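You operate a simulated robot arm through the tools that you are given. There is no shell and no other tool. Be economical: measure what you need, move in short steps, check, and stop when the job is done.

You run a simulated two-armed robot. Do the job below in one go: nothing can be reset, and whatever is moved stays where it is left.

Task
Pick up the pack of tape from the top of the door cabinet with one hand, pass it to the other hand and put it on the top of the drawer cabinet. Set down upright: pack of tape.

It is judged by the outcome, as a careful person would: the job done as asked, and still so three seconds after it is handed in. It fails if anything else is knocked over, pushed out of place, dropped, spilled or broken.

Robot
Two 7-joint arms with two-finger grippers on one trunk, on a base that drives. Base frame: it is fixed to the floor where the robot stands at the start and does not move with it; the origin is under the middle of the robot, x ahead of it, y to its left, z up. Readings come in mm, degrees, newtons and seconds.
The left shoulder is at the start at [60, 123, 945], the right one opposite. With the tool pointing down near the work surface each hand reaches from about 360 to 800 mm from the robot's upright axis, wherever it stands, measured 20 degrees to its own side. Places, roughly: top of the drawer cabinet [800, 2100, 900]. Payload 1.47 kg a hand.
The TCP of each hand is the grasp point between the finger pads, 16 mm short of the fingertips. In the tool frame z runs along the fingers and y along their closing line. Largest opening 87 mm; the body of the gripper starts 55 mm behind the TCP.
Orientation is told as [roll, pitch, yaw] about the base's x, y, z axes, in that order, counted from this pose: with the fingers straight down and closing along the base's y, the tool's x points along the base's -x, its y along +y and its z along -z.

Tools
- The arms move only by the tool arm_command. It takes "left_deltas", "right_deltas" or both (then of equal length, played together; a hand with none holds still); each is text: rows parted by semicolons, each of 7 numbers parted by spaces: the closure in counts, from 0 (fully open) to 255 (shut), then the shift along the tool's x, y, z in units of 40 mm (1.0 is 40 mm), then the turn, a rotation vector about the tool's x, y, z in units of 6 degrees (1.0 is 6 degrees). In form: hand tx ty tz rx ry rz; .... A call has 1 to 12 rows; each row shifts and turns the commanded pose from where the row before left it, along the tool's axes as they then stand. A call with a number of a shift or a turn outside -1 to 1 is refused whole. A row lasts 0.2 s, in which the tool goes at most 50 mm and 8.6 degrees; a call with a longer step from one row to the next is refused whole, and so is a gripper value outside its range. Where a pose cannot be reached the arm comes as near as it can. A force on the tool above 40 N (or 10 N above the force at the start of the call, whichever is more), or a blocked arm, ends the call early, and 0.2 s more pass. The fingers move at their own pace (about 153 mm/s each) and stop on an object; they squeeze with about 26 N. The grip force told is the motor's: it shows also when the fingers shut on nothing. Time passes only in rows, and 0.2 s behind the last, so rows that do not move let the fingers close. The reply holds the time, the measured pose of the TCP, the force on the tool along the base axes, the opening and the grip force, in the units named above and with some noise, with the torque about the TCP (base axes, N m) and any sound that the robot's microphone picked up.
- Cameras (640 x 400 px; columns grow to the right, rows downward): "scene" is now at [90, -30.8, 1512.6]; the picture's right is [-0.35, -0.94, 0.00], its down [-0.59, 0.22, -0.78] and it looks along [0.73, -0.27, -0.62] (base axes); focal length 264 px, centre (320, 200). "left" rides on the left gripper at [73, -12, -90] in its tool frame; the picture's right is [0.16, 0.99, 0.00], its down [-0.72, 0.12, -0.68] and it looks along [-0.67, 0.11, 0.73] (tool axes); focal length 247 px, centre (320, 200). "right" rides on the right gripper at [73, 12, -90] in its tool frame; the picture's right is [-0.16, 0.99, 0.00], its down [-0.72, -0.12, -0.68] and it looks along [-0.67, -0.11, 0.73] (tool axes); focal length 247 px, centre (320, 200). There is no depth. A picture from a camera that has moved, and an enlarged one, comes with that camera's place and axes in the base frame and with its lens.
- capture(camera): a new picture of that camera. No time passes.
- move_column(by): slides the trunk up (or, below 0, down) by that many mm; the arms and the scene camera ride with it, the base frame stays. It gives what a move gives, with no picture.
- steer(legs): drives the robot by 1 to 6 legs, each [ahead, left, turn to the left] in mm, mm and degrees, along the robot's own axes; the way and the turn of a leg run together, so that a leg with both is an arc; at most 1500 mm and 180 degrees a leg. The arms and the cameras ride along, it lands a little off, and it stops where it bumps. It gives what a move gives.
- turn_head(pan, tilt): turns the head with the scene camera to pan (to the left, within 120 degrees either way) and tilt (down, from -29 to 69), counted from straight ahead of the robot. It gives what a move gives.
- zoom(camera, box): a new picture of the part [left, top, right, bottom] of that camera's present view, enlarged. No time passes.
- close_job(): hands the job in; it is judged then, once.

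Work in short steps. Places have to be worked out from the pictures, the camera data and where the tool is seen: move nearer, look again, correct. Check each grasp and each placing, and mend what went wrong. You have 120 turns and 92 pictures in all, those below and enlarged ones among them. Open the grippers and draw the arms clear of the work before you hand the job in, unless the task says otherwise; then end with one line.

The tools are called after "Request:" as a command line: name --argument value ..., lists and objects as JSON in quotes. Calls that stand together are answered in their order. arm_command: Moves the arms, as the interface text tells. Its arguments: {"type":"object","properties":{"left_deltas":{"type":"string"},"right_deltas":{"type":"string"}},"required":[]} The other tools are called the same way: move_column (by) slides the trunk up or down; steer (legs) drives the base; turn_head (pan, tilt) turns the head that bears the scene camera; capture (camera) takes a picture; zoom (camera, box) takes an enlarged picture of a part of a camera's view; close_job () hands the job in.

At the start:

```text
time_s: 0.0
left_position: [594.0, 129.0, 1071.9]
left_orientation: [-0.1, 0.0, 0.0]
left_contact_force: [-0.3, 0.3, -0.5]
left_moment: [0.01, -0.01, 0.01]
left_finger_gap: 87.1
left_grasp_force: 0.0
right_position: [496.3, -378.9, 1071.0]
right_orientation: [0.1, 0.0, -0.1]
right_contact_force: [-0.1, -0.5, -0.6]
right_moment: [0.0, 0.01, 0.01]
right_finger_gap: 87.0
right_grasp_force: 0.0
trunk travel left (down, up): [-100.0, 130.0]
robot x, y, heading: [-3.1, -2.7, -0.3]
head pan, tilt: [-20.2, 38.6]
```

scene: 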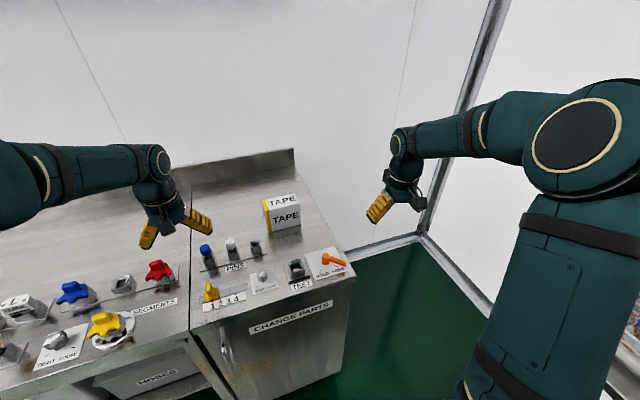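
right: 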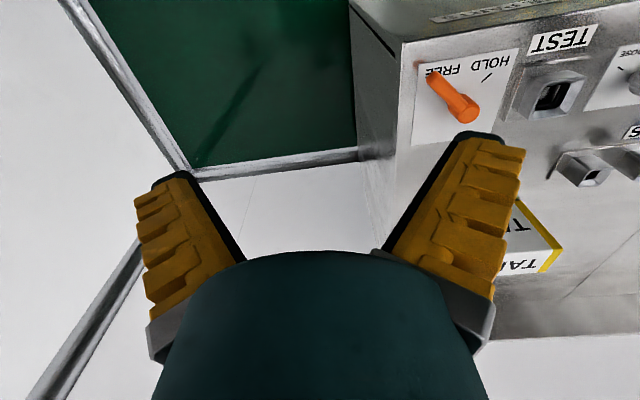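
left: 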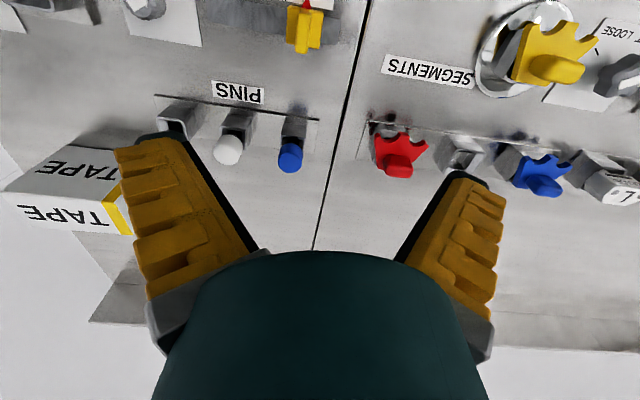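

I start by zooming in on the tape pack to locate it precisely.

Request:
zoom --camera "scene" --box '[180, 150, 380, 300]'

```text
2.67 times, centred on (280, 225) of scene
camera zoom: at [90.0, -30.8, 1512.6], right [-0.35, -0.94, 0.0], down [-0.59, 0.22, -0.78], along [0.73, -0.27, -0.62], focal length 703 px, centre (427, 133)
```

zoom: 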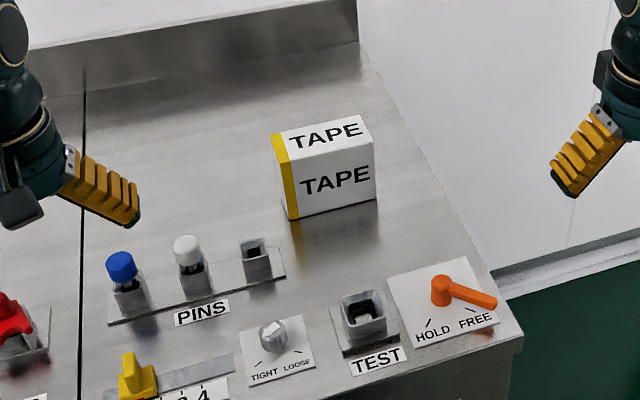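

The pack seems around [773, -143], about 68 deep × 113 wide × 87 high, with its base near z≈875. I look down to see how much room the base has ahead, so I can drive nearer.

Request:
turn_head --pan -10 --tilt 65

Request:
capture --camera "scene"

```text
time_s: 0.9
left_position: [595.4, 127.9, 1073.3]
left_orientation: [0.0, -0.1, 0.0]
left_contact_force: [0.1, -0.9, -0.2]
left_moment: [0.04, 0.0, 0.03]
left_finger_gap: 87.2
left_grasp_force: 0.0
right_position: [496.4, -379.6, 1071.0]
right_orientation: [0.0, 0.0, 0.1]
right_contact_force: [-0.3, 0.1, 1.1]
right_moment: [0.01, -0.01, 0.01]
right_finger_gap: 87.0
right_grasp_force: 0.1
trunk travel left (down, up): [-100.0, 130.0]
robot x, y, heading: [-1.9, 2.9, -0.1]
head pan, tilt: [-10.0, 65.0]
```

```text
87 pictures are left
camera scene: at [69.1, -11.7, 1478.3], right [-0.17, -0.98, 0.0], down [-0.89, 0.16, -0.42], along [0.42, -0.07, -0.91], focal length 264 px, centre (320, 200)
```

scene: 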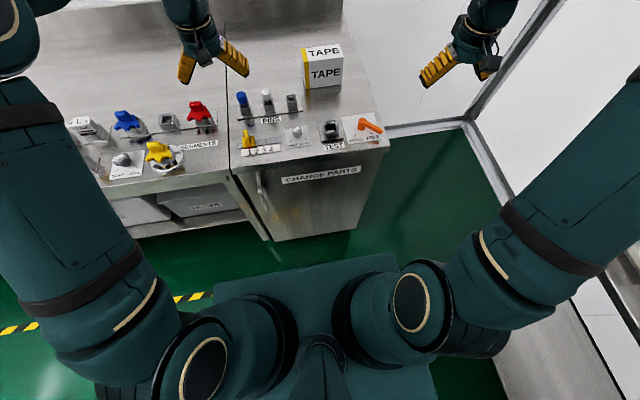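

The base front is at about x=310 and the cabinet front near x=475, so there's ~150 mm of room. I drive 90 ahead and 50 left, then look again.

Request:
steer --legs '[[90, 50, 0]]'

Request:
turn_head --pan -18 --tilt 45

Request:
capture --camera "scene"

```text
time_s: 2.1
left_position: [685.3, 179.2, 1071.7]
left_orientation: [-0.1, 0.0, -0.1]
left_contact_force: [0.1, 0.4, -0.8]
left_moment: [-0.03, 0.02, 0.01]
left_finger_gap: 87.1
left_grasp_force: 0.0
right_position: [586.0, -330.1, 1072.2]
right_orientation: [0.0, 0.2, -0.1]
right_contact_force: [0.9, -0.3, -0.1]
right_moment: [-0.01, 0.02, -0.03]
right_finger_gap: 87.1
right_grasp_force: 0.1
trunk travel left (down, up): [-100.0, 130.0]
robot x, y, heading: [91.1, 51.7, -0.0]
head pan, tilt: [-10.0, 65.0]
```

```text
time_s: 2.9
left_position: [683.1, 177.2, 1072.5]
left_orientation: [0.0, 0.0, -0.1]
left_contact_force: [0.4, 0.2, 1.2]
left_moment: [0.0, 0.02, 0.0]
left_finger_gap: 87.1
left_grasp_force: 0.0
right_position: [584.9, -330.7, 1071.2]
right_orientation: [-0.1, 0.0, -0.2]
right_contact_force: [-0.7, -0.1, -0.8]
right_moment: [-0.02, -0.01, 0.0]
right_finger_gap: 86.9
right_grasp_force: 0.0
trunk travel left (down, up): [-100.0, 130.0]
robot x, y, heading: [90.9, 49.2, -0.1]
head pan, tilt: [-18.0, 45.0]
```

```text
86 pictures are left
camera scene: at [176.3, 23.6, 1503.2], right [-0.31, -0.95, 0.0], down [-0.67, 0.22, -0.71], along [0.67, -0.22, -0.71], focal length 264 px, centre (320, 200)
```

scene: 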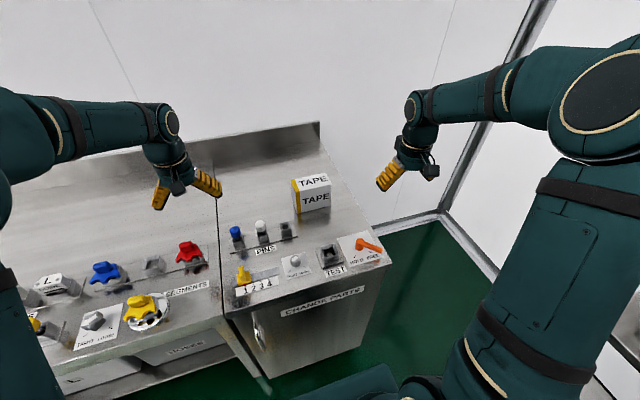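

Next I turn the right hand by yaw +90° in place, rising a little, so the fingers will close along x.

Request:
arm_command --right_deltas "0 0 0 -0.1 0 0 -1;0 0 0 -0.1 0 0 -1;0 0 0 -0.1 0 0 -1;0 0 0 -0.1 0 0 -1;0 0 0 -0.1 0 0 -1;0 0 0 -0.1 0 0 -1;0 0 0 -0.1 0 0 -1;0 0 0 -0.1 0 0 -1;0 0 0 -0.1 0 0 -1;0 0 0 -0.1 0 0 -1;0 0 0 -0.1 0 0 -1;0 0 0 -0.1 0 0 -1"

Request:
arm_command --right_deltas "0 0 0 0 0 0 -1;0 0 0 0 0 0 -1;0 0 0 0 0 0 -1;0 0 0 0 0 0 0"

Request:
capture --camera "right"

```text
time_s: 5.5
left_position: [685.2, 176.5, 1072.0]
left_orientation: [0.0, 0.0, 0.0]
left_contact_force: [0.3, 0.4, 0.1]
left_moment: [0.02, 0.01, 0.0]
left_finger_gap: 87.0
left_grasp_force: 0.0
right_position: [584.4, -330.6, 1118.8]
right_orientation: [0.1, 0.0, 72.0]
right_contact_force: [-0.8, -0.4, -0.5]
right_moment: [0.02, -0.01, -0.01]
right_finger_gap: 87.3
right_grasp_force: 0.1
trunk travel left (down, up): [-100.0, 130.0]
robot x, y, heading: [89.9, 49.5, -0.1]
head pan, tilt: [-18.0, 45.0]
```

```text
time_s: 6.5
left_position: [684.6, 178.1, 1072.5]
left_orientation: [-0.1, 0.1, -0.1]
left_contact_force: [-0.1, 0.1, 0.3]
left_moment: [-0.02, -0.02, 0.0]
left_finger_gap: 87.0
left_grasp_force: 0.1
right_position: [584.5, -330.2, 1119.3]
right_orientation: [0.1, 0.0, 89.9]
right_contact_force: [-0.1, 0.6, -0.3]
right_moment: [-0.01, 0.0, 0.03]
right_finger_gap: 87.1
right_grasp_force: 0.0
trunk travel left (down, up): [-100.0, 130.0]
robot x, y, heading: [86.8, 53.6, -0.2]
head pan, tilt: [-18.0, 45.0]
```

```text
85 pictures are left
camera right: at [573.1, -403.6, 1209.3], right [-0.99, 0.16, 0.0], down [0.12, 0.72, 0.68], along [0.11, 0.67, -0.73], focal length 247 px, centre (320, 200)
```

right: 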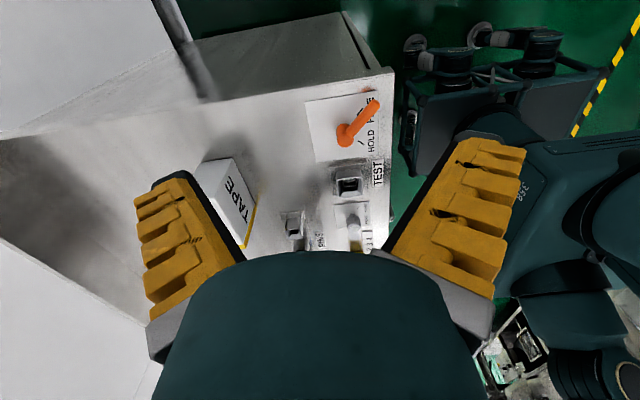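

The yaw is good. I move the right hand forward to x≈773, y≈-260, staying high, and look again.

Request:
arm_command --right_deltas "0 -0.3 -0.79 0 0 0 0;0 -0.3 -0.79 0 0 0 0;0 -0.3 -0.79 0 0 0 0;0 -0.3 -0.79 0 0 0 0;0 -0.3 -0.79 0 0 0 0;0 -0.3 -0.79 0 0 0 0;0 0 0 0 0 0 0"

Request:
capture --camera "right"

```text
time_s: 8.1
left_position: [684.5, 176.7, 1072.8]
left_orientation: [0.0, 0.0, -0.1]
left_contact_force: [-0.6, 0.2, 0.4]
left_moment: [-0.01, -0.02, -0.02]
left_finger_gap: 87.0
left_grasp_force: 0.1
right_position: [774.2, -259.1, 1119.4]
right_orientation: [-0.1, 0.0, 90.0]
right_contact_force: [0.6, 1.5, -0.1]
right_moment: [0.0, -0.02, 0.04]
right_finger_gap: 87.0
right_grasp_force: 0.1
trunk travel left (down, up): [-100.0, 130.0]
robot x, y, heading: [87.1, 47.7, -0.1]
head pan, tilt: [-18.0, 45.0]
```

```text
84 pictures are left
camera right: at [762.1, -332.8, 1209.3], right [-0.99, 0.16, 0.0], down [0.12, 0.72, 0.68], along [0.11, 0.67, -0.73], focal length 247 px, centre (320, 200)
```

right: 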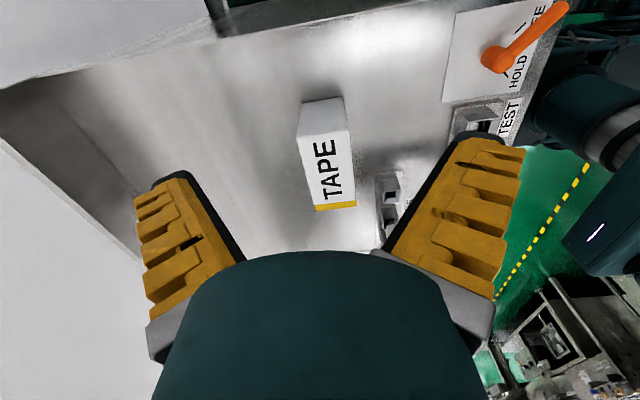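

The pack measures about x 751–806, y -202…-84, with its top at z≈960. I tilt the right hand 24° (gripper leaning to the right) and go partway along the tool axis towards a grasp on the right half of the pack.

Request:
arm_command --right_deltas "0 -0.16 -0.1 0 0 -1 0;0 0 0 0 0 -1 0;0 0 0 0 0 -1 0;0 0 0 0 0 -1 0;0 0 0 0.9 0 0 0;0 0 0 0.9 0 0 0;0 0 0 0.7 0 0 0;0 0 0 0 0 0 0"

Request:
capture --camera "right"

Request:
zoom --camera "scene" --box '[220, 120, 460, 270]'

```text
time_s: 9.9
left_position: [684.6, 178.6, 1073.2]
left_orientation: [0.0, 0.0, 0.0]
left_contact_force: [-0.2, 0.8, 0.1]
left_moment: [-0.01, 0.03, -0.01]
left_finger_gap: 86.8
left_grasp_force: 0.1
right_position: [780.2, -211.4, 1027.1]
right_orientation: [0.0, -24.0, 89.9]
right_contact_force: [-0.4, 0.2, 0.0]
right_moment: [0.0, -0.02, 0.03]
right_finger_gap: 87.2
right_grasp_force: 0.1
trunk travel left (down, up): [-100.0, 130.0]
robot x, y, heading: [88.6, 46.9, -0.3]
head pan, tilt: [-18.0, 45.0]
```

```text
83 pictures are left
camera right: at [767.8, -315.0, 1080.3], right [-0.99, 0.15, 0.06], down [0.12, 0.38, 0.92], along [0.11, 0.91, -0.4], focal length 247 px, centre (320, 200)
```

right: 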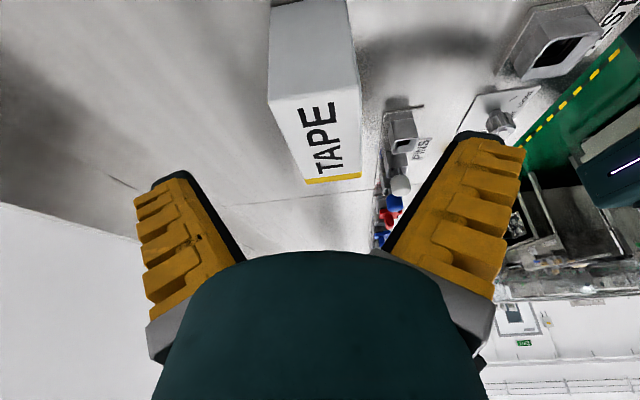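

```text
2.67 times, centred on (340, 195) of scene
camera zoom: at [176.0, 23.5, 1503.3], right [-0.31, -0.95, 0.0], down [-0.67, 0.22, -0.71], along [0.67, -0.22, -0.71], focal length 703 px, centre (267, 213)
```

zoom: 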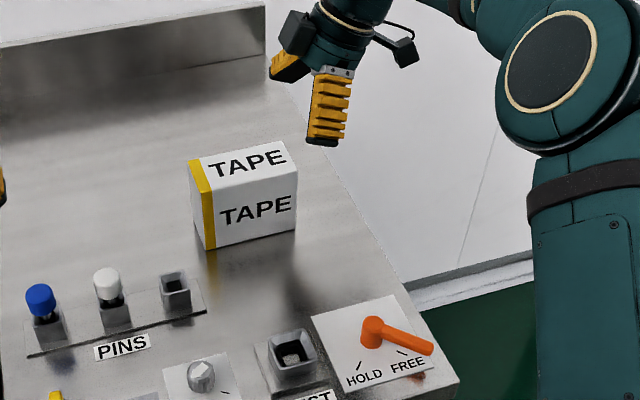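

The gripper is centred (x=780 against a pack centre of 780) and parallel to it. I descend 115 mm along the tool axis, open.

Request:
arm_command --right_deltas "0 0 0 0.6 0 0 0;0 0 0 0.6 0 0 0;0 0 0 0.6 0 0 0;0 0 0 0.6 0 0 0;0 0 0 0.45 0 0 0;0 0 0 0 0 0 0"

Request:
zoom --camera "scene" --box '[220, 120, 460, 270]'

Request:
capture --camera "right"

```text
time_s: 11.3
left_position: [683.6, 178.7, 1073.1]
left_orientation: [0.0, 0.0, -0.1]
left_contact_force: [-0.3, -0.1, 0.1]
left_moment: [0.02, -0.02, 0.02]
left_finger_gap: 86.8
left_grasp_force: 0.0
right_position: [778.2, -165.4, 927.9]
right_orientation: [-0.5, -24.0, 90.1]
right_contact_force: [4.8, -6.7, 29.9]
right_moment: [-0.65, -0.26, 0.04]
right_finger_gap: 90.5
right_grasp_force: 0.0
trunk travel left (down, up): [-100.0, 130.0]
robot x, y, heading: [90.9, 50.4, -0.2]
head pan, tilt: [-18.0, 45.0]
```

```text
2.67 times, centred on (340, 195) of scene
camera zoom: at [174.0, 23.8, 1503.7], right [-0.31, -0.95, 0.0], down [-0.67, 0.22, -0.71], along [0.67, -0.22, -0.71], focal length 703 px, centre (267, 213)
```

zoom: 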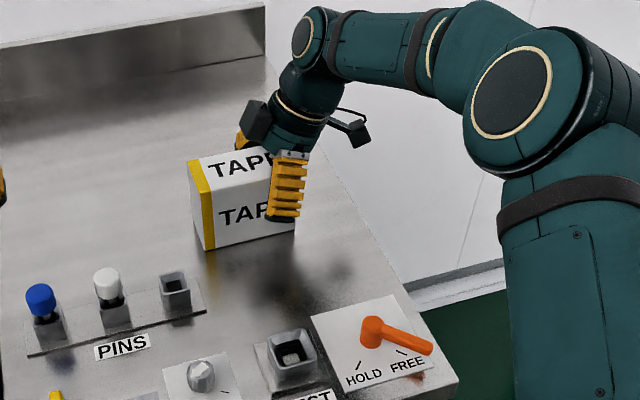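

```text
80 pictures are left
camera right: at [766.0, -268.9, 980.5], right [-0.99, 0.15, 0.06], down [0.11, 0.38, 0.92], along [0.11, 0.91, -0.4], focal length 247 px, centre (320, 200)
```

right: 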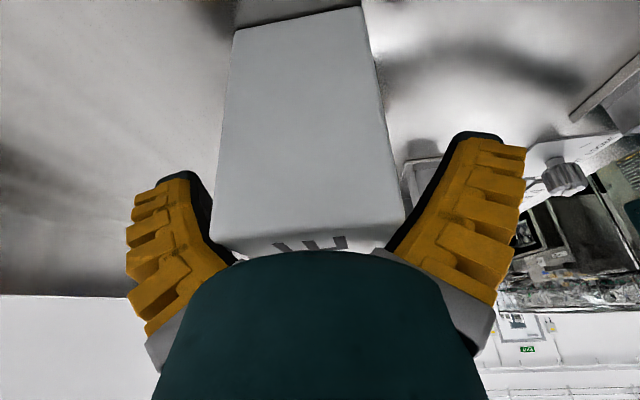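

A 30 N upward force shows that the palm or finger roots touch the pack's top edge. I back off 10 mm along the axis and recheck.

Request:
arm_command --right_deltas "0 0 0 -0.2 0 0 0;0 0 0 -0.2 0 0 0;0 0 0 0 0 0 0"

Request:
capture --camera "right"

```text
time_s: 12.1
left_position: [685.0, 176.6, 1072.4]
left_orientation: [0.0, 0.1, -0.1]
left_contact_force: [-0.1, 0.4, -0.1]
left_moment: [0.01, 0.05, 0.0]
left_finger_gap: 86.9
left_grasp_force: 0.1
right_position: [778.1, -172.4, 937.1]
right_orientation: [0.1, -23.9, 89.9]
right_contact_force: [-0.2, -0.6, 0.5]
right_moment: [0.04, 0.0, -0.02]
right_finger_gap: 87.1
right_grasp_force: 0.0
trunk travel left (down, up): [-100.0, 130.0]
robot x, y, heading: [87.3, 47.2, -0.2]
head pan, tilt: [-18.0, 45.0]
```

```text
79 pictures are left
camera right: at [766.3, -275.0, 990.3], right [-0.99, 0.14, 0.07], down [0.12, 0.38, 0.92], along [0.11, 0.91, -0.4], focal length 247 px, centre (320, 200)
```

right: 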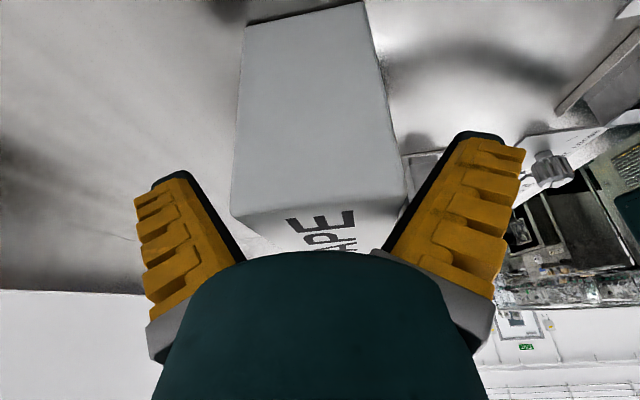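

Now clear with no contact force. I close the right gripper after a 3 mm nudge.

Request:
arm_command --right_deltas "0 0 0 0.08 0 0 0;100 0 0 0 0 0 0;180 0 0 0 0 0 0;255 0 0 0 0 0 0;255 0 0 0 0 0 0;255 0 0 0 0 0 0"

Request:
capture --camera "right"

```text
time_s: 13.5
left_position: [683.9, 178.3, 1071.7]
left_orientation: [0.1, 0.1, -0.2]
left_contact_force: [-0.6, 0.2, -0.5]
left_moment: [0.01, -0.02, -0.03]
left_finger_gap: 87.1
left_grasp_force: 0.0
right_position: [778.1, -170.7, 936.0]
right_orientation: [0.0, -24.0, 89.9]
right_contact_force: [-0.2, -0.1, 0.8]
right_moment: [-0.07, -0.01, -0.02]
right_finger_gap: 67.3
right_grasp_force: 25.3
trunk travel left (down, up): [-100.0, 130.0]
robot x, y, heading: [88.0, 51.2, -0.2]
head pan, tilt: [-18.0, 45.0]
```

```text
78 pictures are left
camera right: at [767.0, -273.7, 988.1], right [-0.99, 0.15, 0.06], down [0.12, 0.38, 0.92], along [0.11, 0.91, -0.4], focal length 247 px, centre (320, 200)
```

right: 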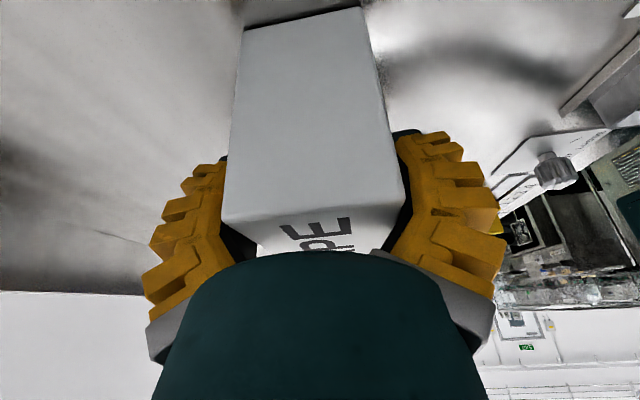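

Gripped at a 67 mm gap with 25 N. I lift straight up 20 mm and check.

Request:
arm_command --right_deltas "255 -0.1 0 -0.225 0 0 0;255 -0.1 0 -0.225 0 0 0;255 0 0 0 0 0 0"

Request:
zoom --camera "scene" --box '[220, 120, 460, 270]'

```text
time_s: 14.3
left_position: [685.7, 178.1, 1071.8]
left_orientation: [-0.1, 0.0, -0.1]
left_contact_force: [-0.6, -0.2, 0.4]
left_moment: [0.0, -0.02, -0.05]
left_finger_gap: 87.2
left_grasp_force: 0.2
right_position: [778.7, -170.1, 955.9]
right_orientation: [0.0, -24.0, 89.9]
right_contact_force: [0.4, -0.5, -3.2]
right_moment: [-0.09, 0.03, -0.01]
right_finger_gap: 67.2
right_grasp_force: 26.2
trunk travel left (down, up): [-100.0, 130.0]
robot x, y, heading: [93.1, 49.7, -0.1]
head pan, tilt: [-18.0, 45.0]
```

```text
2.67 times, centred on (340, 195) of scene
camera zoom: at [176.6, 23.5, 1503.2], right [-0.31, -0.95, 0.0], down [-0.67, 0.22, -0.71], along [0.67, -0.22, -0.71], focal length 703 px, centre (267, 213)
```

zoom: 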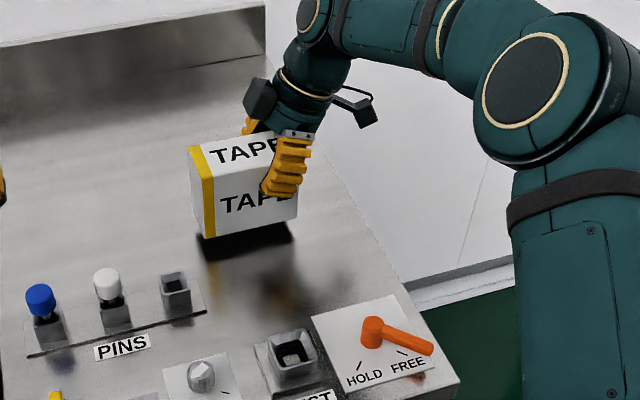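

The pack is held (~3.4 N). I lift it and bring it in front of the robot for the handover, while rotating the left hand by yaw -90°, rising.

Request:
arm_command --right_deltas "255 -0.1525 0 -0.343 0 0 0;255 -0.1525 0 -0.343 0 0 0;255 -0.1525 0 -0.343 0 0 0;255 -0.1525 0 -0.343 0 0 0;255 -0.428 0.469 -0.117 0 0 0;255 -0.428 0.469 -0.117 0 0 0;255 -0.428 0.469 -0.117 0 0 0;255 -0.428 0.469 -0.117 0 0 0;255 -0.428 0.469 -0.117 0 0 0;255 -0.428 0.469 -0.117 0 0 0;255 -0.428 0.469 -0.117 0 0 0;255 -0.428 0.469 -0.117 0 0 0" --left_deltas "0 0 0 -0.3 0 0 1;0 0 0 -0.3 0 0 1;0 0 0 -0.3 0 0 1;0 0 0 -0.3 0 0 1;0 0 0 -0.3 0 0 1;0 0 0 -0.3 0 0 1;0 0 0 -0.3 0 0 1;0 0 0 -0.3 0 0 1;0 0 0 -0.3 0 0 1;0 0 0 -0.3 0 0 1;0 0 0 -0.3 0 0 1;0 0 0 -0.3 0 0 1"

Request:
arm_command --left_deltas "0 0.6 0 0 0 0 1;0 0.6 0 0 0 0 1;0 0.6 0 0 0 0 1;0 0 0 0 0 0 0"

Request:
turn_head --pan 0 --tilt 40

Request:
capture --camera "scene"

```text
time_s: 16.9
left_position: [685.2, 177.9, 1217.0]
left_orientation: [-0.1, -0.2, -72.1]
left_contact_force: [-0.6, -0.3, 0.4]
left_moment: [-0.03, -0.01, -0.02]
left_finger_gap: 86.9
left_grasp_force: 0.0
right_position: [627.9, -60.9, 1104.2]
right_orientation: [-0.1, -24.0, 89.9]
right_contact_force: [-0.2, 0.5, -1.7]
right_moment: [-0.07, 0.01, -0.03]
right_finger_gap: 67.1
right_grasp_force: 25.8
trunk travel left (down, up): [-100.0, 130.0]
robot x, y, heading: [90.0, 49.0, -0.0]
head pan, tilt: [-18.0, 45.0]
```

```text
time_s: 17.9
left_position: [670.0, 246.7, 1217.3]
left_orientation: [0.1, 0.0, -90.3]
left_contact_force: [0.1, 0.2, 0.4]
left_moment: [0.02, 0.0, 0.01]
left_finger_gap: 87.2
left_grasp_force: 0.0
right_position: [628.5, -62.1, 1104.9]
right_orientation: [0.1, -24.1, 89.9]
right_contact_force: [0.8, -0.1, -2.5]
right_moment: [-0.05, 0.0, -0.01]
right_finger_gap: 67.2
right_grasp_force: 25.8
trunk travel left (down, up): [-100.0, 130.0]
robot x, y, heading: [89.3, 51.6, -0.1]
head pan, tilt: [-18.0, 45.0]
```

```text
time_s: 18.7
left_position: [669.8, 247.6, 1215.7]
left_orientation: [0.0, 0.0, -90.1]
left_contact_force: [0.2, 0.0, 0.6]
left_moment: [-0.03, 0.0, -0.03]
left_finger_gap: 86.8
left_grasp_force: 0.1
right_position: [628.1, -60.9, 1103.9]
right_orientation: [0.0, -24.0, 89.9]
right_contact_force: [0.5, -0.8, -2.2]
right_moment: [-0.1, -0.04, 0.0]
right_finger_gap: 66.9
right_grasp_force: 25.9
trunk travel left (down, up): [-100.0, 130.0]
robot x, y, heading: [88.8, 52.3, -0.0]
head pan, tilt: [0.0, 40.0]
```

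```text
76 pictures are left
camera scene: at [184.2, 48.6, 1510.5], right [0.0, -1.0, 0.0], down [-0.64, 0.0, -0.77], along [0.77, 0.0, -0.64], focal length 264 px, centre (320, 200)
```

scene: 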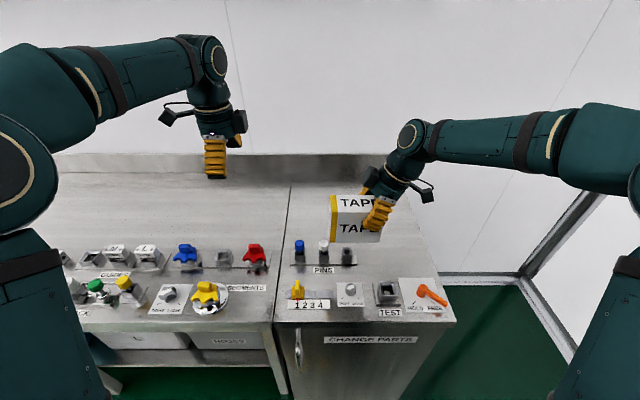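

Now I shift the pack 60 mm to the left, and bring the left hand to a standoff up-left of it, tilted 30° the other way.

Request:
arm_command --right_deltas "255 -0.3425 0 0.1525 0 0 0;255 -0.3425 0 0.1525 0 0 0;255 -0.3425 0 0.1525 0 0 0;255 -0.3425 0 0.1525 0 0 0;255 0 0 0 0 0 0;255 0 0 0 0 0 0;255 0 0 0 0 0 0;255 0 0 0 0 0 0;255 0 0 0 0 0 0;255 0 0 0 0 0 0" --left_deltas "0 -0.67 -0.2625 -0.245 0 0 0;0 -0.67 -0.2625 -0.245 0 0 0;0 -0.67 -0.2625 -0.245 0 0 0;0 -0.67 -0.2625 -0.245 0 0 0;0 0 0 0 0 -1 0;0 0 0 0 0 -1 0;0 0 0 0 0 -1 0;0 0 0 0 0 -1 0;0 0 0 0 0 -1 0;0 0 0 0 0 0 0"

Request:
capture --camera "left"

Request:
capture --camera "scene"

```text
time_s: 20.9
left_position: [628.2, 140.0, 1254.6]
left_orientation: [-0.1, -30.0, -90.2]
left_contact_force: [0.3, 0.5, -0.1]
left_moment: [-0.01, -0.02, 0.03]
left_finger_gap: 87.3
left_grasp_force: 0.0
right_position: [628.6, -0.7, 1105.4]
right_orientation: [0.0, -24.0, 89.9]
right_contact_force: [0.5, 0.0, -2.5]
right_moment: [-0.04, -0.01, -0.01]
right_finger_gap: 66.9
right_grasp_force: 26.5
trunk travel left (down, up): [-100.0, 130.0]
robot x, y, heading: [89.5, 48.7, -0.1]
head pan, tilt: [0.0, 40.0]
```

```text
75 pictures are left
camera left: at [616.7, 249.3, 1295.9], right [0.99, 0.14, -0.08], down [0.12, -0.29, 0.95], along [0.11, -0.95, -0.3], focal length 247 px, centre (320, 200)
```

left: 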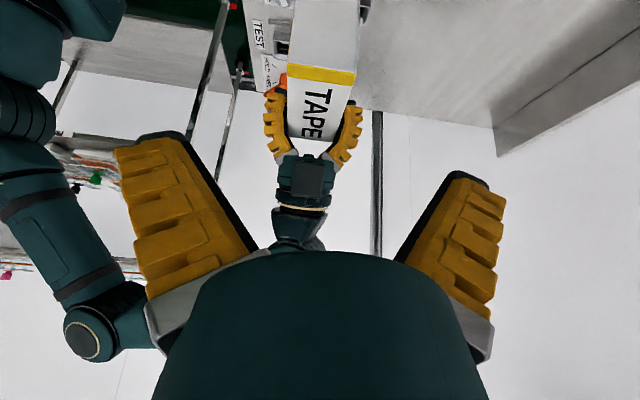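

```text
74 pictures are left
camera scene: at [184.2, 48.4, 1510.5], right [0.0, -1.0, 0.0], down [-0.64, 0.0, -0.77], along [0.77, 0.0, -0.64], focal length 264 px, centre (320, 200)
```

scene: 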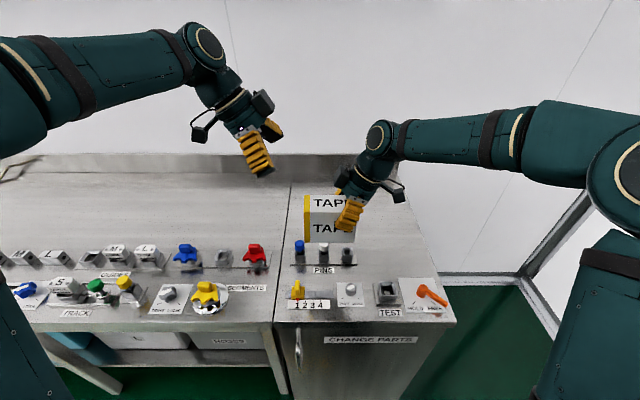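

The left camera confirms the pack's left end at y≈84, centred at x≈629, top z≈1127. I advance 100 mm along the left tool axis and check.

Request:
arm_command --left_deltas "0 0 0 0.6 0 0 0;0 0 0 0.6 0 0 0;0 0 0 0.6 0 0 0;0 0 0 0.6 0 0 0;0 0 0 0.2 0 0 0;0 0 0 0 0 0 0"

Request:
capture --camera "left"

Request:
zoom --camera "scene" --box '[220, 120, 460, 270]'

```text
time_s: 22.3
left_position: [628.7, 89.8, 1164.3]
left_orientation: [0.0, -30.1, -90.1]
left_contact_force: [-0.2, 0.4, 0.1]
left_moment: [0.02, -0.03, -0.03]
left_finger_gap: 87.1
left_grasp_force: 0.0
right_position: [628.5, -1.2, 1104.1]
right_orientation: [0.0, -24.0, 90.0]
right_contact_force: [0.0, -0.3, -2.6]
right_moment: [-0.05, -0.01, 0.0]
right_finger_gap: 66.7
right_grasp_force: 25.7
trunk travel left (down, up): [-100.0, 130.0]
robot x, y, heading: [91.0, 52.5, -0.1]
head pan, tilt: [0.0, 40.0]
```

```text
73 pictures are left
camera left: at [616.9, 197.9, 1205.2], right [0.99, 0.14, -0.08], down [0.12, -0.29, 0.95], along [0.11, -0.95, -0.3], focal length 247 px, centre (320, 200)
```

left: 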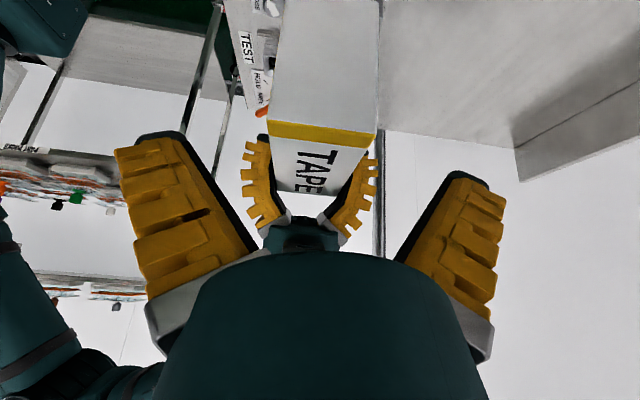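

```text
2.67 times, centred on (340, 195) of scene
camera zoom: at [184.2, 48.7, 1510.5], right [0.0, -1.0, 0.0], down [-0.64, 0.0, -0.77], along [0.77, 0.0, -0.64], focal length 703 px, centre (267, 213)
```

zoom: 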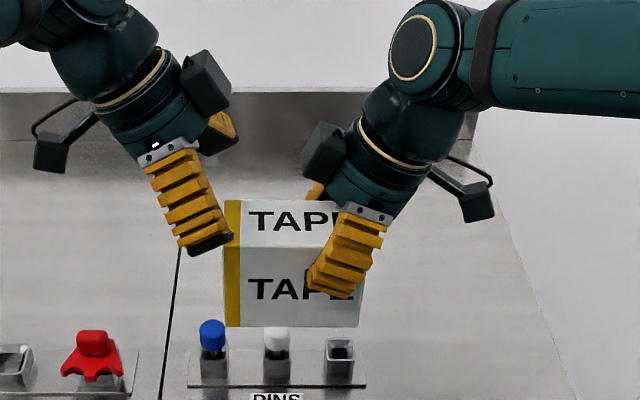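

Clearances look fine, including the black wrist modules (~25 mm). I advance the last 66 mm, open.

Request:
arm_command --left_deltas "0 0 0 0.4 0 0 0;0 0 0 0.4 0 0 0;0 0 0 0.4 0 0 0;0 0 0 0.3 0 0 0;0 0 0 0.15 0 0 0;0 0 0 0 0 0 0"

Request:
zoom --camera "scene" --box '[220, 120, 460, 270]'

Request:
capture --camera "left"

```text
time_s: 23.7
left_position: [627.8, 55.2, 1107.2]
left_orientation: [0.0, -30.0, -90.0]
left_contact_force: [0.5, 0.2, 0.0]
left_moment: [0.02, 0.01, 0.01]
left_finger_gap: 86.7
left_grasp_force: 0.0
right_position: [629.2, -1.4, 1104.0]
right_orientation: [0.0, -24.0, 90.0]
right_contact_force: [0.0, 0.0, -2.8]
right_moment: [-0.03, 0.02, 0.01]
right_finger_gap: 66.6
right_grasp_force: 26.0
trunk travel left (down, up): [-100.0, 130.0]
robot x, y, heading: [88.2, 48.0, -0.0]
head pan, tilt: [0.0, 40.0]
```

```text
2.67 times, centred on (340, 195) of scene
camera zoom: at [184.1, 48.7, 1510.5], right [0.0, -1.0, 0.0], down [-0.64, 0.0, -0.77], along [0.77, 0.0, -0.64], focal length 703 px, centre (267, 213)
```

zoom: 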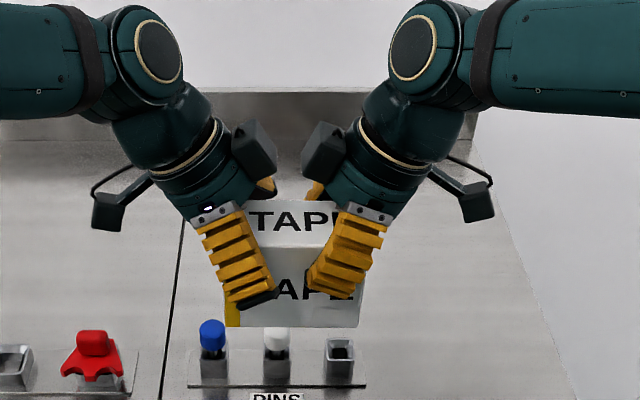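

```text
70 pictures are left
camera left: at [616.2, 164.0, 1148.0], right [0.99, 0.14, -0.08], down [0.12, -0.29, 0.95], along [0.11, -0.95, -0.3], focal length 247 px, centre (320, 200)
```

left: 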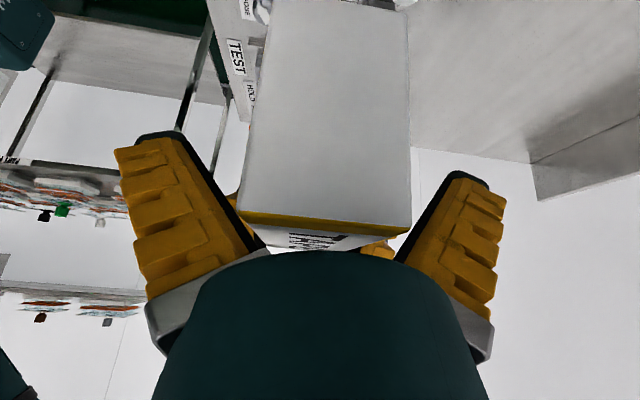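

Good position, with no contact forces. I close the left gripper.

Request:
arm_command --left_deltas "80 0 0 0 0 0 0;140 0 0 0 0 0 0;255 0 0 0 0 0 0;255 0 0 0 0 0 0;255 0 0 0 0 0 0"

Request:
capture --camera "left"

```text
time_s: 24.9
left_position: [627.2, 55.3, 1108.3]
left_orientation: [0.0, -29.9, -90.1]
left_contact_force: [2.7, -7.5, 1.6]
left_moment: [0.11, 0.11, 0.09]
left_finger_gap: 68.1
left_grasp_force: 26.6
right_position: [628.4, -1.0, 1105.0]
right_orientation: [0.0, -24.1, 90.0]
right_contact_force: [-3.3, 7.5, -3.3]
right_moment: [-0.27, -0.11, 0.09]
right_finger_gap: 66.9
right_grasp_force: 26.4
trunk travel left (down, up): [-100.0, 130.0]
robot x, y, heading: [87.9, 50.4, -0.1]
head pan, tilt: [0.0, 40.0]
```

```text
69 pictures are left
camera left: at [616.3, 163.8, 1148.3], right [0.99, 0.14, -0.08], down [0.12, -0.29, 0.95], along [0.11, -0.95, -0.3], focal length 247 px, centre (320, 200)
```

left: 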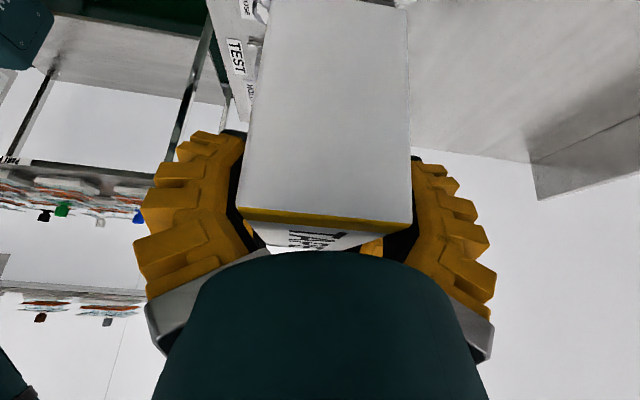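

Both hands grip the pack. I open the right one and back it out along its axis by 40 mm, watching the left load.

Request:
arm_command --right_deltas "180 0 0 0 0 0 0;80 0 0 0 0 0 0;0 0 0 0 0 0 0;0 0 0 0 0 0 0;0 0 0 -0.3 0 0 0;0 0 0 -0.4 0 0 0;0 0 0 -0.4 0 0 0;0 0 0 0 0 0 0" --left_deltas "255 0 0 0 0 0 0;255 0 0 0 0 0 0;255 0 0 0 0 0 0;255 0 0 0 0 0 0;255 0 0 0 0 0 0;255 0 0 0 0 0 0;255 0 0 0 0 0 0;255 0 0 0 0 0 0"

Request:
zoom --camera "scene" --box '[220, 120, 460, 270]'

```text
time_s: 26.7
left_position: [627.2, 55.5, 1108.4]
left_orientation: [0.0, -30.0, -90.0]
left_contact_force: [0.2, 0.5, -2.9]
left_moment: [0.03, 0.02, 0.01]
left_finger_gap: 67.3
left_grasp_force: 25.9
right_position: [628.1, -18.9, 1145.1]
right_orientation: [0.1, -24.0, 89.8]
right_contact_force: [-0.6, -0.8, 0.7]
right_moment: [-0.01, -0.01, 0.01]
right_finger_gap: 87.2
right_grasp_force: 0.1
trunk travel left (down, up): [-100.0, 130.0]
robot x, y, heading: [90.5, 53.4, -0.1]
head pan, tilt: [0.0, 40.0]
```

```text
2.67 times, centred on (340, 195) of scene
camera zoom: at [184.3, 48.8, 1510.5], right [0.0, -1.0, 0.0], down [-0.64, 0.0, -0.77], along [0.77, 0.0, -0.64], focal length 703 px, centre (267, 213)
```

zoom: 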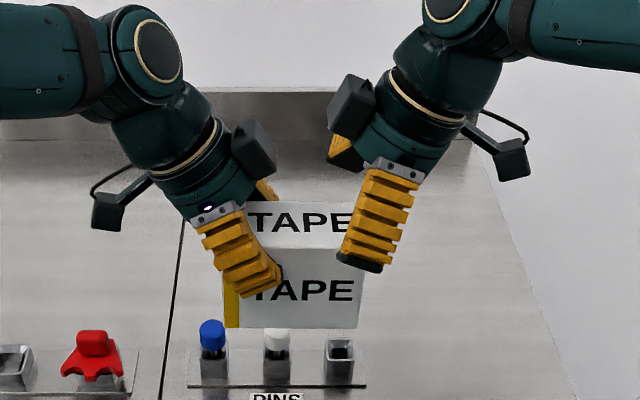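

The left hand holds the pack alone (2.9 N). I retract the right arm well clear and look left for the drawer cabinet.

Request:
arm_command --right_deltas "0 0 0 -0.6 0 0 0;0 0 0 -0.6 0 0 0;0 0 0 -0.6 0 0 0;0 0.685 0.625 -0.305 0 0 0;0 0.685 0.625 -0.305 0 0 0;0 0.685 0.625 -0.305 0 0 0;0 0.685 0.625 -0.305 0 0 0;0 0.685 0.625 -0.305 0 0 0;0 0.685 0.625 -0.305 0 0 0;0 0 0 0 0 0 0"

Request:
turn_head --pan 70 --tilt 25

Request:
capture --camera "scene"

```text
time_s: 28.9
left_position: [628.1, 55.8, 1107.5]
left_orientation: [0.0, -30.0, -90.0]
left_contact_force: [-0.2, 1.3, -3.1]
left_moment: [0.03, 0.02, -0.02]
left_finger_gap: 67.2
left_grasp_force: 26.4
right_position: [478.6, -226.8, 1210.6]
right_orientation: [0.0, -23.9, 90.0]
right_contact_force: [-0.1, 1.1, 0.7]
right_moment: [-0.01, -0.02, -0.01]
right_finger_gap: 86.9
right_grasp_force: 0.1
trunk travel left (down, up): [-100.0, 130.0]
robot x, y, heading: [89.5, 47.8, -0.1]
head pan, tilt: [0.0, 40.0]
```

```text
time_s: 30.3
left_position: [628.4, 54.7, 1107.3]
left_orientation: [0.0, -30.0, -90.1]
left_contact_force: [0.0, -0.7, -2.5]
left_moment: [0.11, 0.01, -0.03]
left_finger_gap: 67.2
left_grasp_force: 26.4
right_position: [478.9, -227.2, 1210.0]
right_orientation: [0.0, -23.9, 89.9]
right_contact_force: [-0.2, -0.2, 0.1]
right_moment: [0.01, -0.02, 0.02]
right_finger_gap: 87.0
right_grasp_force: 0.0
trunk travel left (down, up): [-100.0, 130.0]
robot x, y, heading: [88.4, 48.5, -0.2]
head pan, tilt: [70.0, 25.0]
```

```text
67 pictures are left
camera scene: at [130.8, 135.3, 1533.8], right [0.94, -0.34, 0.0], down [-0.15, -0.4, -0.91], along [0.31, 0.85, -0.42], focal length 264 px, centre (320, 200)
```

scene: 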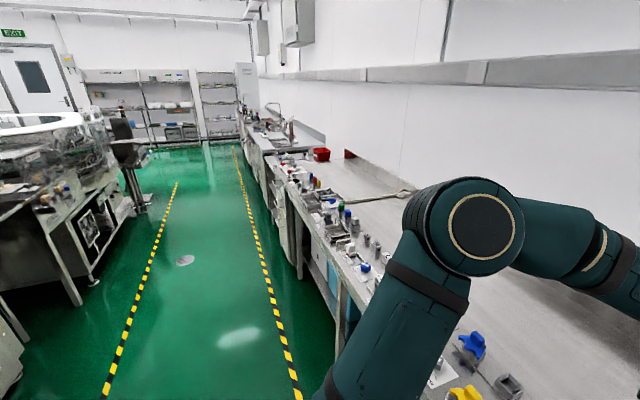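

The bench runs on to the left. I back up 200 mm so the arms clear the bench, then drive left 1400 mm and look.

Request:
steer --legs '[[-200, 0, 0], [0, 1400, 0]]'

Request:
turn_head --pan 25 --tilt 35

Request:
capture --camera "scene"

```text
time_s: 44.0
left_position: [436.5, 1448.1, 1107.6]
left_orientation: [0.0, -29.9, -91.0]
left_contact_force: [0.2, 0.0, -2.3]
left_moment: [0.05, -0.03, -0.02]
left_finger_gap: 66.5
left_grasp_force: 25.5
right_position: [285.2, 1167.2, 1209.7]
right_orientation: [0.0, -24.0, 89.0]
right_contact_force: [-0.3, -0.4, 0.3]
right_moment: [-0.02, -0.01, -0.02]
right_finger_gap: 86.9
right_grasp_force: 0.1
trunk travel left (down, up): [-100.0, 130.0]
robot x, y, heading: [-105.8, 1448.5, -0.6]
head pan, tilt: [70.0, 25.0]
```

```text
time_s: 45.1
left_position: [437.2, 1447.3, 1108.0]
left_orientation: [0.0, -30.0, -91.0]
left_contact_force: [0.0, 0.2, -2.6]
left_moment: [0.07, 0.03, 0.0]
left_finger_gap: 66.5
left_grasp_force: 26.3
right_position: [285.1, 1166.9, 1212.0]
right_orientation: [0.0, -24.0, 89.0]
right_contact_force: [-0.2, -0.4, 0.0]
right_moment: [0.0, 0.0, 0.0]
right_finger_gap: 87.1
right_grasp_force: 0.0
trunk travel left (down, up): [-100.0, 130.0]
robot x, y, heading: [-98.1, 1450.4, -0.9]
head pan, tilt: [25.0, 35.0]
```

```text
66 pictures are left
camera scene: at [-11.0, 1485.1, 1518.1], right [0.41, -0.91, 0.0], down [-0.52, -0.23, -0.82], along [0.75, 0.34, -0.57], focal length 264 px, centre (320, 200)
```

scene: 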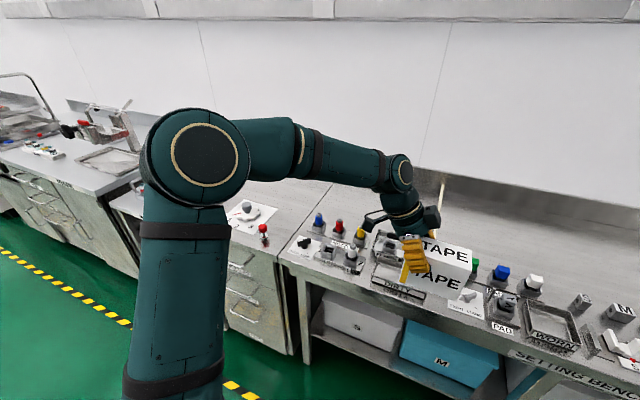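

The drawer cabinet is coming into view beyond the setting bench. I drive another 450 left.

Request:
steer --legs '[[0, 450, 0.8]]'

Request:
capture --camera "scene"

```text
time_s: 49.6
left_position: [441.3, 1904.5, 1107.4]
left_orientation: [0.0, -30.0, -90.1]
left_contact_force: [-0.9, 0.5, -1.7]
left_moment: [0.05, 0.01, -0.01]
left_finger_gap: 66.7
left_grasp_force: 25.9
right_position: [291.7, 1620.9, 1210.4]
right_orientation: [0.0, -24.0, 89.9]
right_contact_force: [-0.3, 0.8, 0.8]
right_moment: [0.0, 0.0, 0.0]
right_finger_gap: 87.1
right_grasp_force: 0.0
trunk travel left (down, up): [-100.0, 130.0]
robot x, y, heading: [-92.7, 1897.7, -0.4]
head pan, tilt: [25.0, 35.0]
```

```text
65 pictures are left
camera scene: at [-7.4, 1934.9, 1518.1], right [0.42, -0.91, 0.0], down [-0.52, -0.24, -0.82], along [0.74, 0.34, -0.57], focal length 264 px, centre (320, 200)
```

scene: 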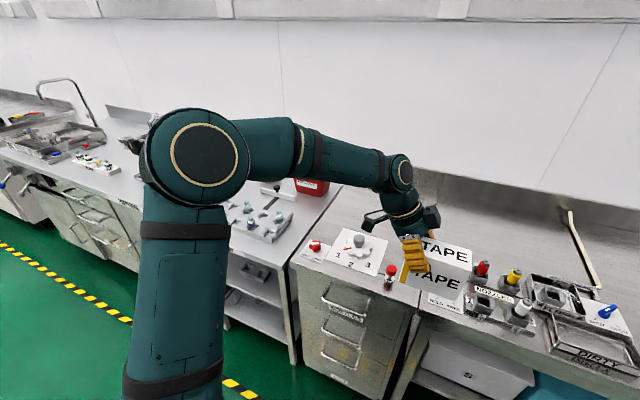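

The narrow three-drawer cabinet (y≈1867–2253, front x≈470) is the target. I check its top, partly hidden by the arm, with the right camera and a zoom.

Request:
zoom --camera "scene" --box '[270, 150, 510, 300]'

Request:
capture --camera "right"

```text
2.67 times, centred on (390, 225) of scene
camera zoom: at [-7.4, 1934.9, 1518.1], right [0.42, -0.91, 0.0], down [-0.52, -0.24, -0.82], along [0.74, 0.34, -0.57], focal length 703 px, centre (133, 133)
```

zoom: 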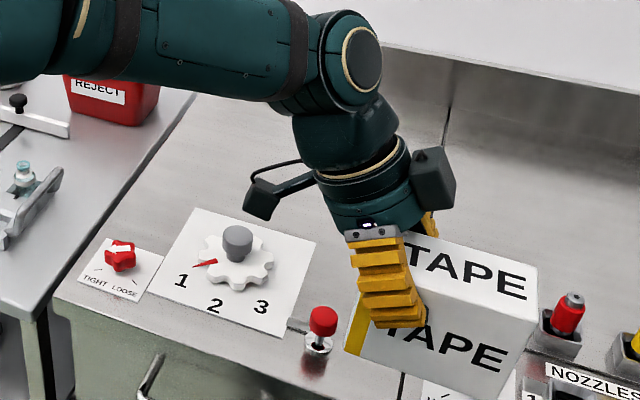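

```text
63 pictures are left
camera right: at [280.5, 1517.4, 1263.5], right [-0.99, 0.15, 0.06], down [0.12, 0.38, 0.92], along [0.11, 0.91, -0.4], focal length 247 px, centre (320, 200)
```

right: 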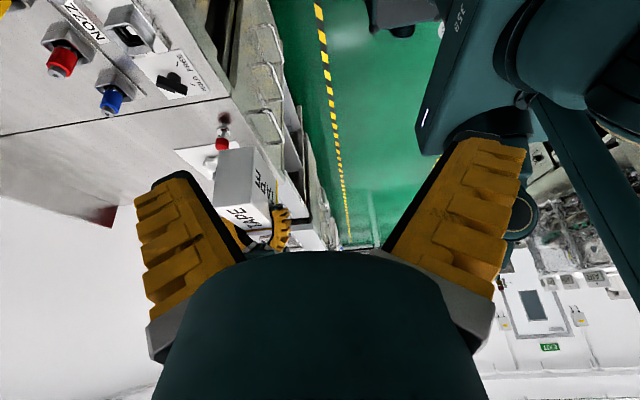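

The area behind the knob panel (x>700) is clear, so I aim for a pack centre of about [800, 2070]. I drive 170 ahead and 60 left.

Request:
steer --legs '[[170, 60, 0.4]]'

Request:
turn_head --pan 10 --tilt 45

Request:
capture --camera "scene"

```text
time_s: 51.1
left_position: [610.7, 1967.7, 1107.8]
left_orientation: [-0.2, -30.0, -89.8]
left_contact_force: [0.5, -0.6, -3.6]
left_moment: [0.05, -0.01, -0.01]
left_finger_gap: 66.5
left_grasp_force: 26.0
right_position: [464.6, 1683.7, 1210.0]
right_orientation: [0.0, -24.0, 90.2]
right_contact_force: [-0.3, 0.2, -0.3]
right_moment: [0.0, 0.02, 0.01]
right_finger_gap: 87.3
right_grasp_force: 0.0
trunk travel left (down, up): [-100.0, 130.0]
robot x, y, heading: [75.0, 1958.9, -0.2]
head pan, tilt: [25.0, 35.0]
```

```text
time_s: 51.9
left_position: [609.6, 1966.8, 1108.3]
left_orientation: [0.1, -30.0, -89.9]
left_contact_force: [-0.7, -0.1, -1.8]
left_moment: [0.09, -0.03, -0.02]
left_finger_gap: 66.8
left_grasp_force: 26.2
right_position: [463.4, 1684.6, 1211.0]
right_orientation: [0.1, -24.1, 90.3]
right_contact_force: [0.0, 0.0, 0.0]
right_moment: [0.01, 0.02, 0.02]
right_finger_gap: 86.6
right_grasp_force: 0.1
trunk travel left (down, up): [-100.0, 130.0]
robot x, y, heading: [68.6, 1956.9, 0.3]
head pan, tilt: [10.0, 45.0]
```

```text
62 pictures are left
camera scene: at [162.0, 1972.2, 1503.3], right [0.18, -0.98, 0.0], down [-0.7, -0.13, -0.71], along [0.7, 0.13, -0.71], focal length 264 px, centre (320, 200)
```

scene: 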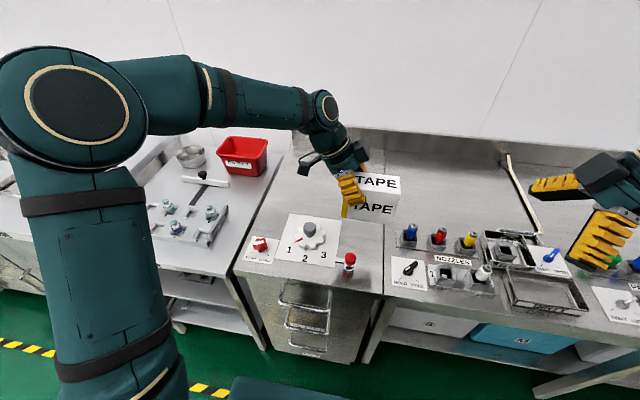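

The top behind the panel is clear. I move the pack forward to TCP x≈790, y≈2077 at the same height.

Request:
arm_command --left_deltas "255 0.397 0.75 -0.23 0 0 0;255 0.397 0.75 -0.23 0 0 0;255 0.397 0.75 -0.23 0 0 0;255 0.397 0.75 -0.23 0 0 0;255 0.397 0.75 -0.23 0 0 0;255 0.397 0.75 -0.23 0 0 0;255 0 0 0 0 0 0"

Request:
zoom --camera "scene" --box '[200, 90, 440, 240]'

Request:
capture --camera "left"

```text
time_s: 53.5
left_position: [788.2, 2077.3, 1109.8]
left_orientation: [-0.1, -30.0, -89.8]
left_contact_force: [0.7, 0.2, -2.0]
left_moment: [0.05, -0.01, 0.02]
left_finger_gap: 66.5
left_grasp_force: 25.8
right_position: [463.1, 1682.3, 1210.8]
right_orientation: [0.1, -23.9, 90.2]
right_contact_force: [-0.1, 0.4, 0.4]
right_moment: [-0.02, -0.03, 0.01]
right_finger_gap: 87.0
right_grasp_force: 0.1
trunk travel left (down, up): [-100.0, 130.0]
robot x, y, heading: [73.0, 1959.3, 0.0]
head pan, tilt: [10.0, 45.0]
```

```text
2.67 times, centred on (320, 165) of scene
camera zoom: at [161.3, 1972.2, 1503.4], right [0.18, -0.98, 0.0], down [-0.7, -0.13, -0.71], along [0.7, 0.13, -0.71], focal length 703 px, centre (320, 293)
```

zoom: 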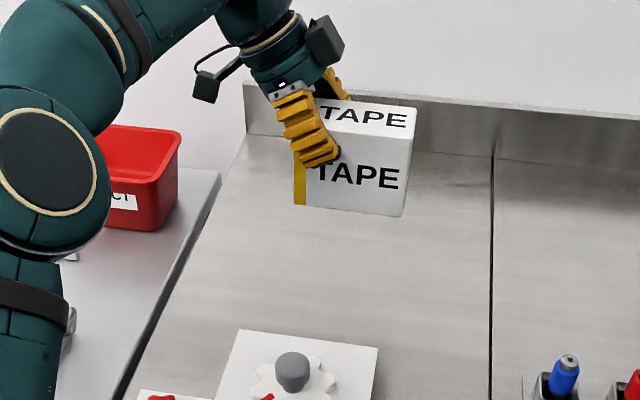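

```text
60 pictures are left
camera left: at [776.9, 2186.9, 1149.0], right [0.99, 0.14, -0.08], down [0.12, -0.29, 0.95], along [0.11, -0.95, -0.3], focal length 247 px, centre (320, 200)
```

left: 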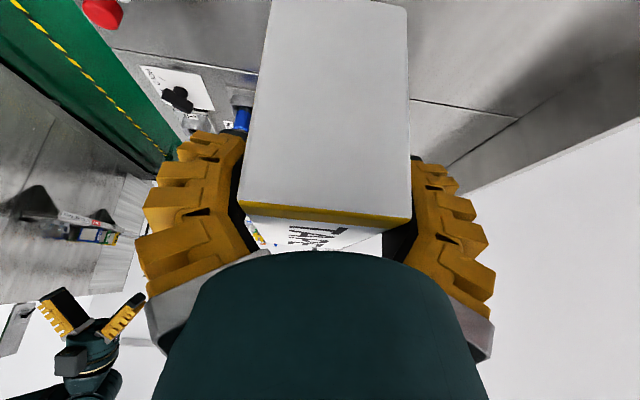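

The pack is level over the clear area. I descend straight down 135 mm, then check the gap.

Request:
arm_command --left_deltas "255 0.281 0 0.487 0 0 0;255 0.281 0 0.487 0 0 0;255 0.281 0 0.487 0 0 0;255 0.281 0 0.487 0 0 0;255 0.281 0 0.487 0 0 0;255 0.281 0 0.487 0 0 0;255 0 0 0 0 0 0"

Request:
zoom --camera "scene" --box '[200, 90, 440, 240]'

```text
time_s: 55.1
left_position: [789.4, 2078.0, 973.7]
left_orientation: [0.0, -30.0, -89.8]
left_contact_force: [0.1, 0.4, -2.3]
left_moment: [0.05, 0.0, 0.0]
left_finger_gap: 66.9
left_grasp_force: 25.9
right_position: [462.0, 1683.0, 1210.5]
right_orientation: [-0.1, -24.0, 90.2]
right_contact_force: [-0.1, 0.6, -0.4]
right_moment: [-0.06, 0.04, 0.0]
right_finger_gap: 87.0
right_grasp_force: 0.1
trunk travel left (down, up): [-100.0, 130.0]
robot x, y, heading: [72.3, 1959.6, 0.2]
head pan, tilt: [10.0, 45.0]
```

```text
2.67 times, centred on (320, 165) of scene
camera zoom: at [161.9, 1972.1, 1503.3], right [0.18, -0.98, 0.0], down [-0.7, -0.13, -0.71], along [0.7, 0.13, -0.71], focal length 703 px, centre (320, 293)
```

zoom: 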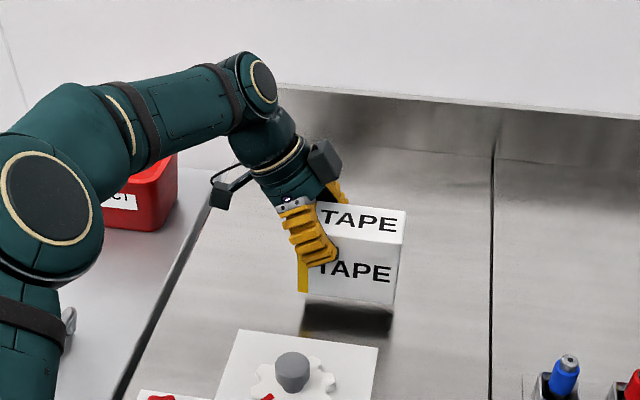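

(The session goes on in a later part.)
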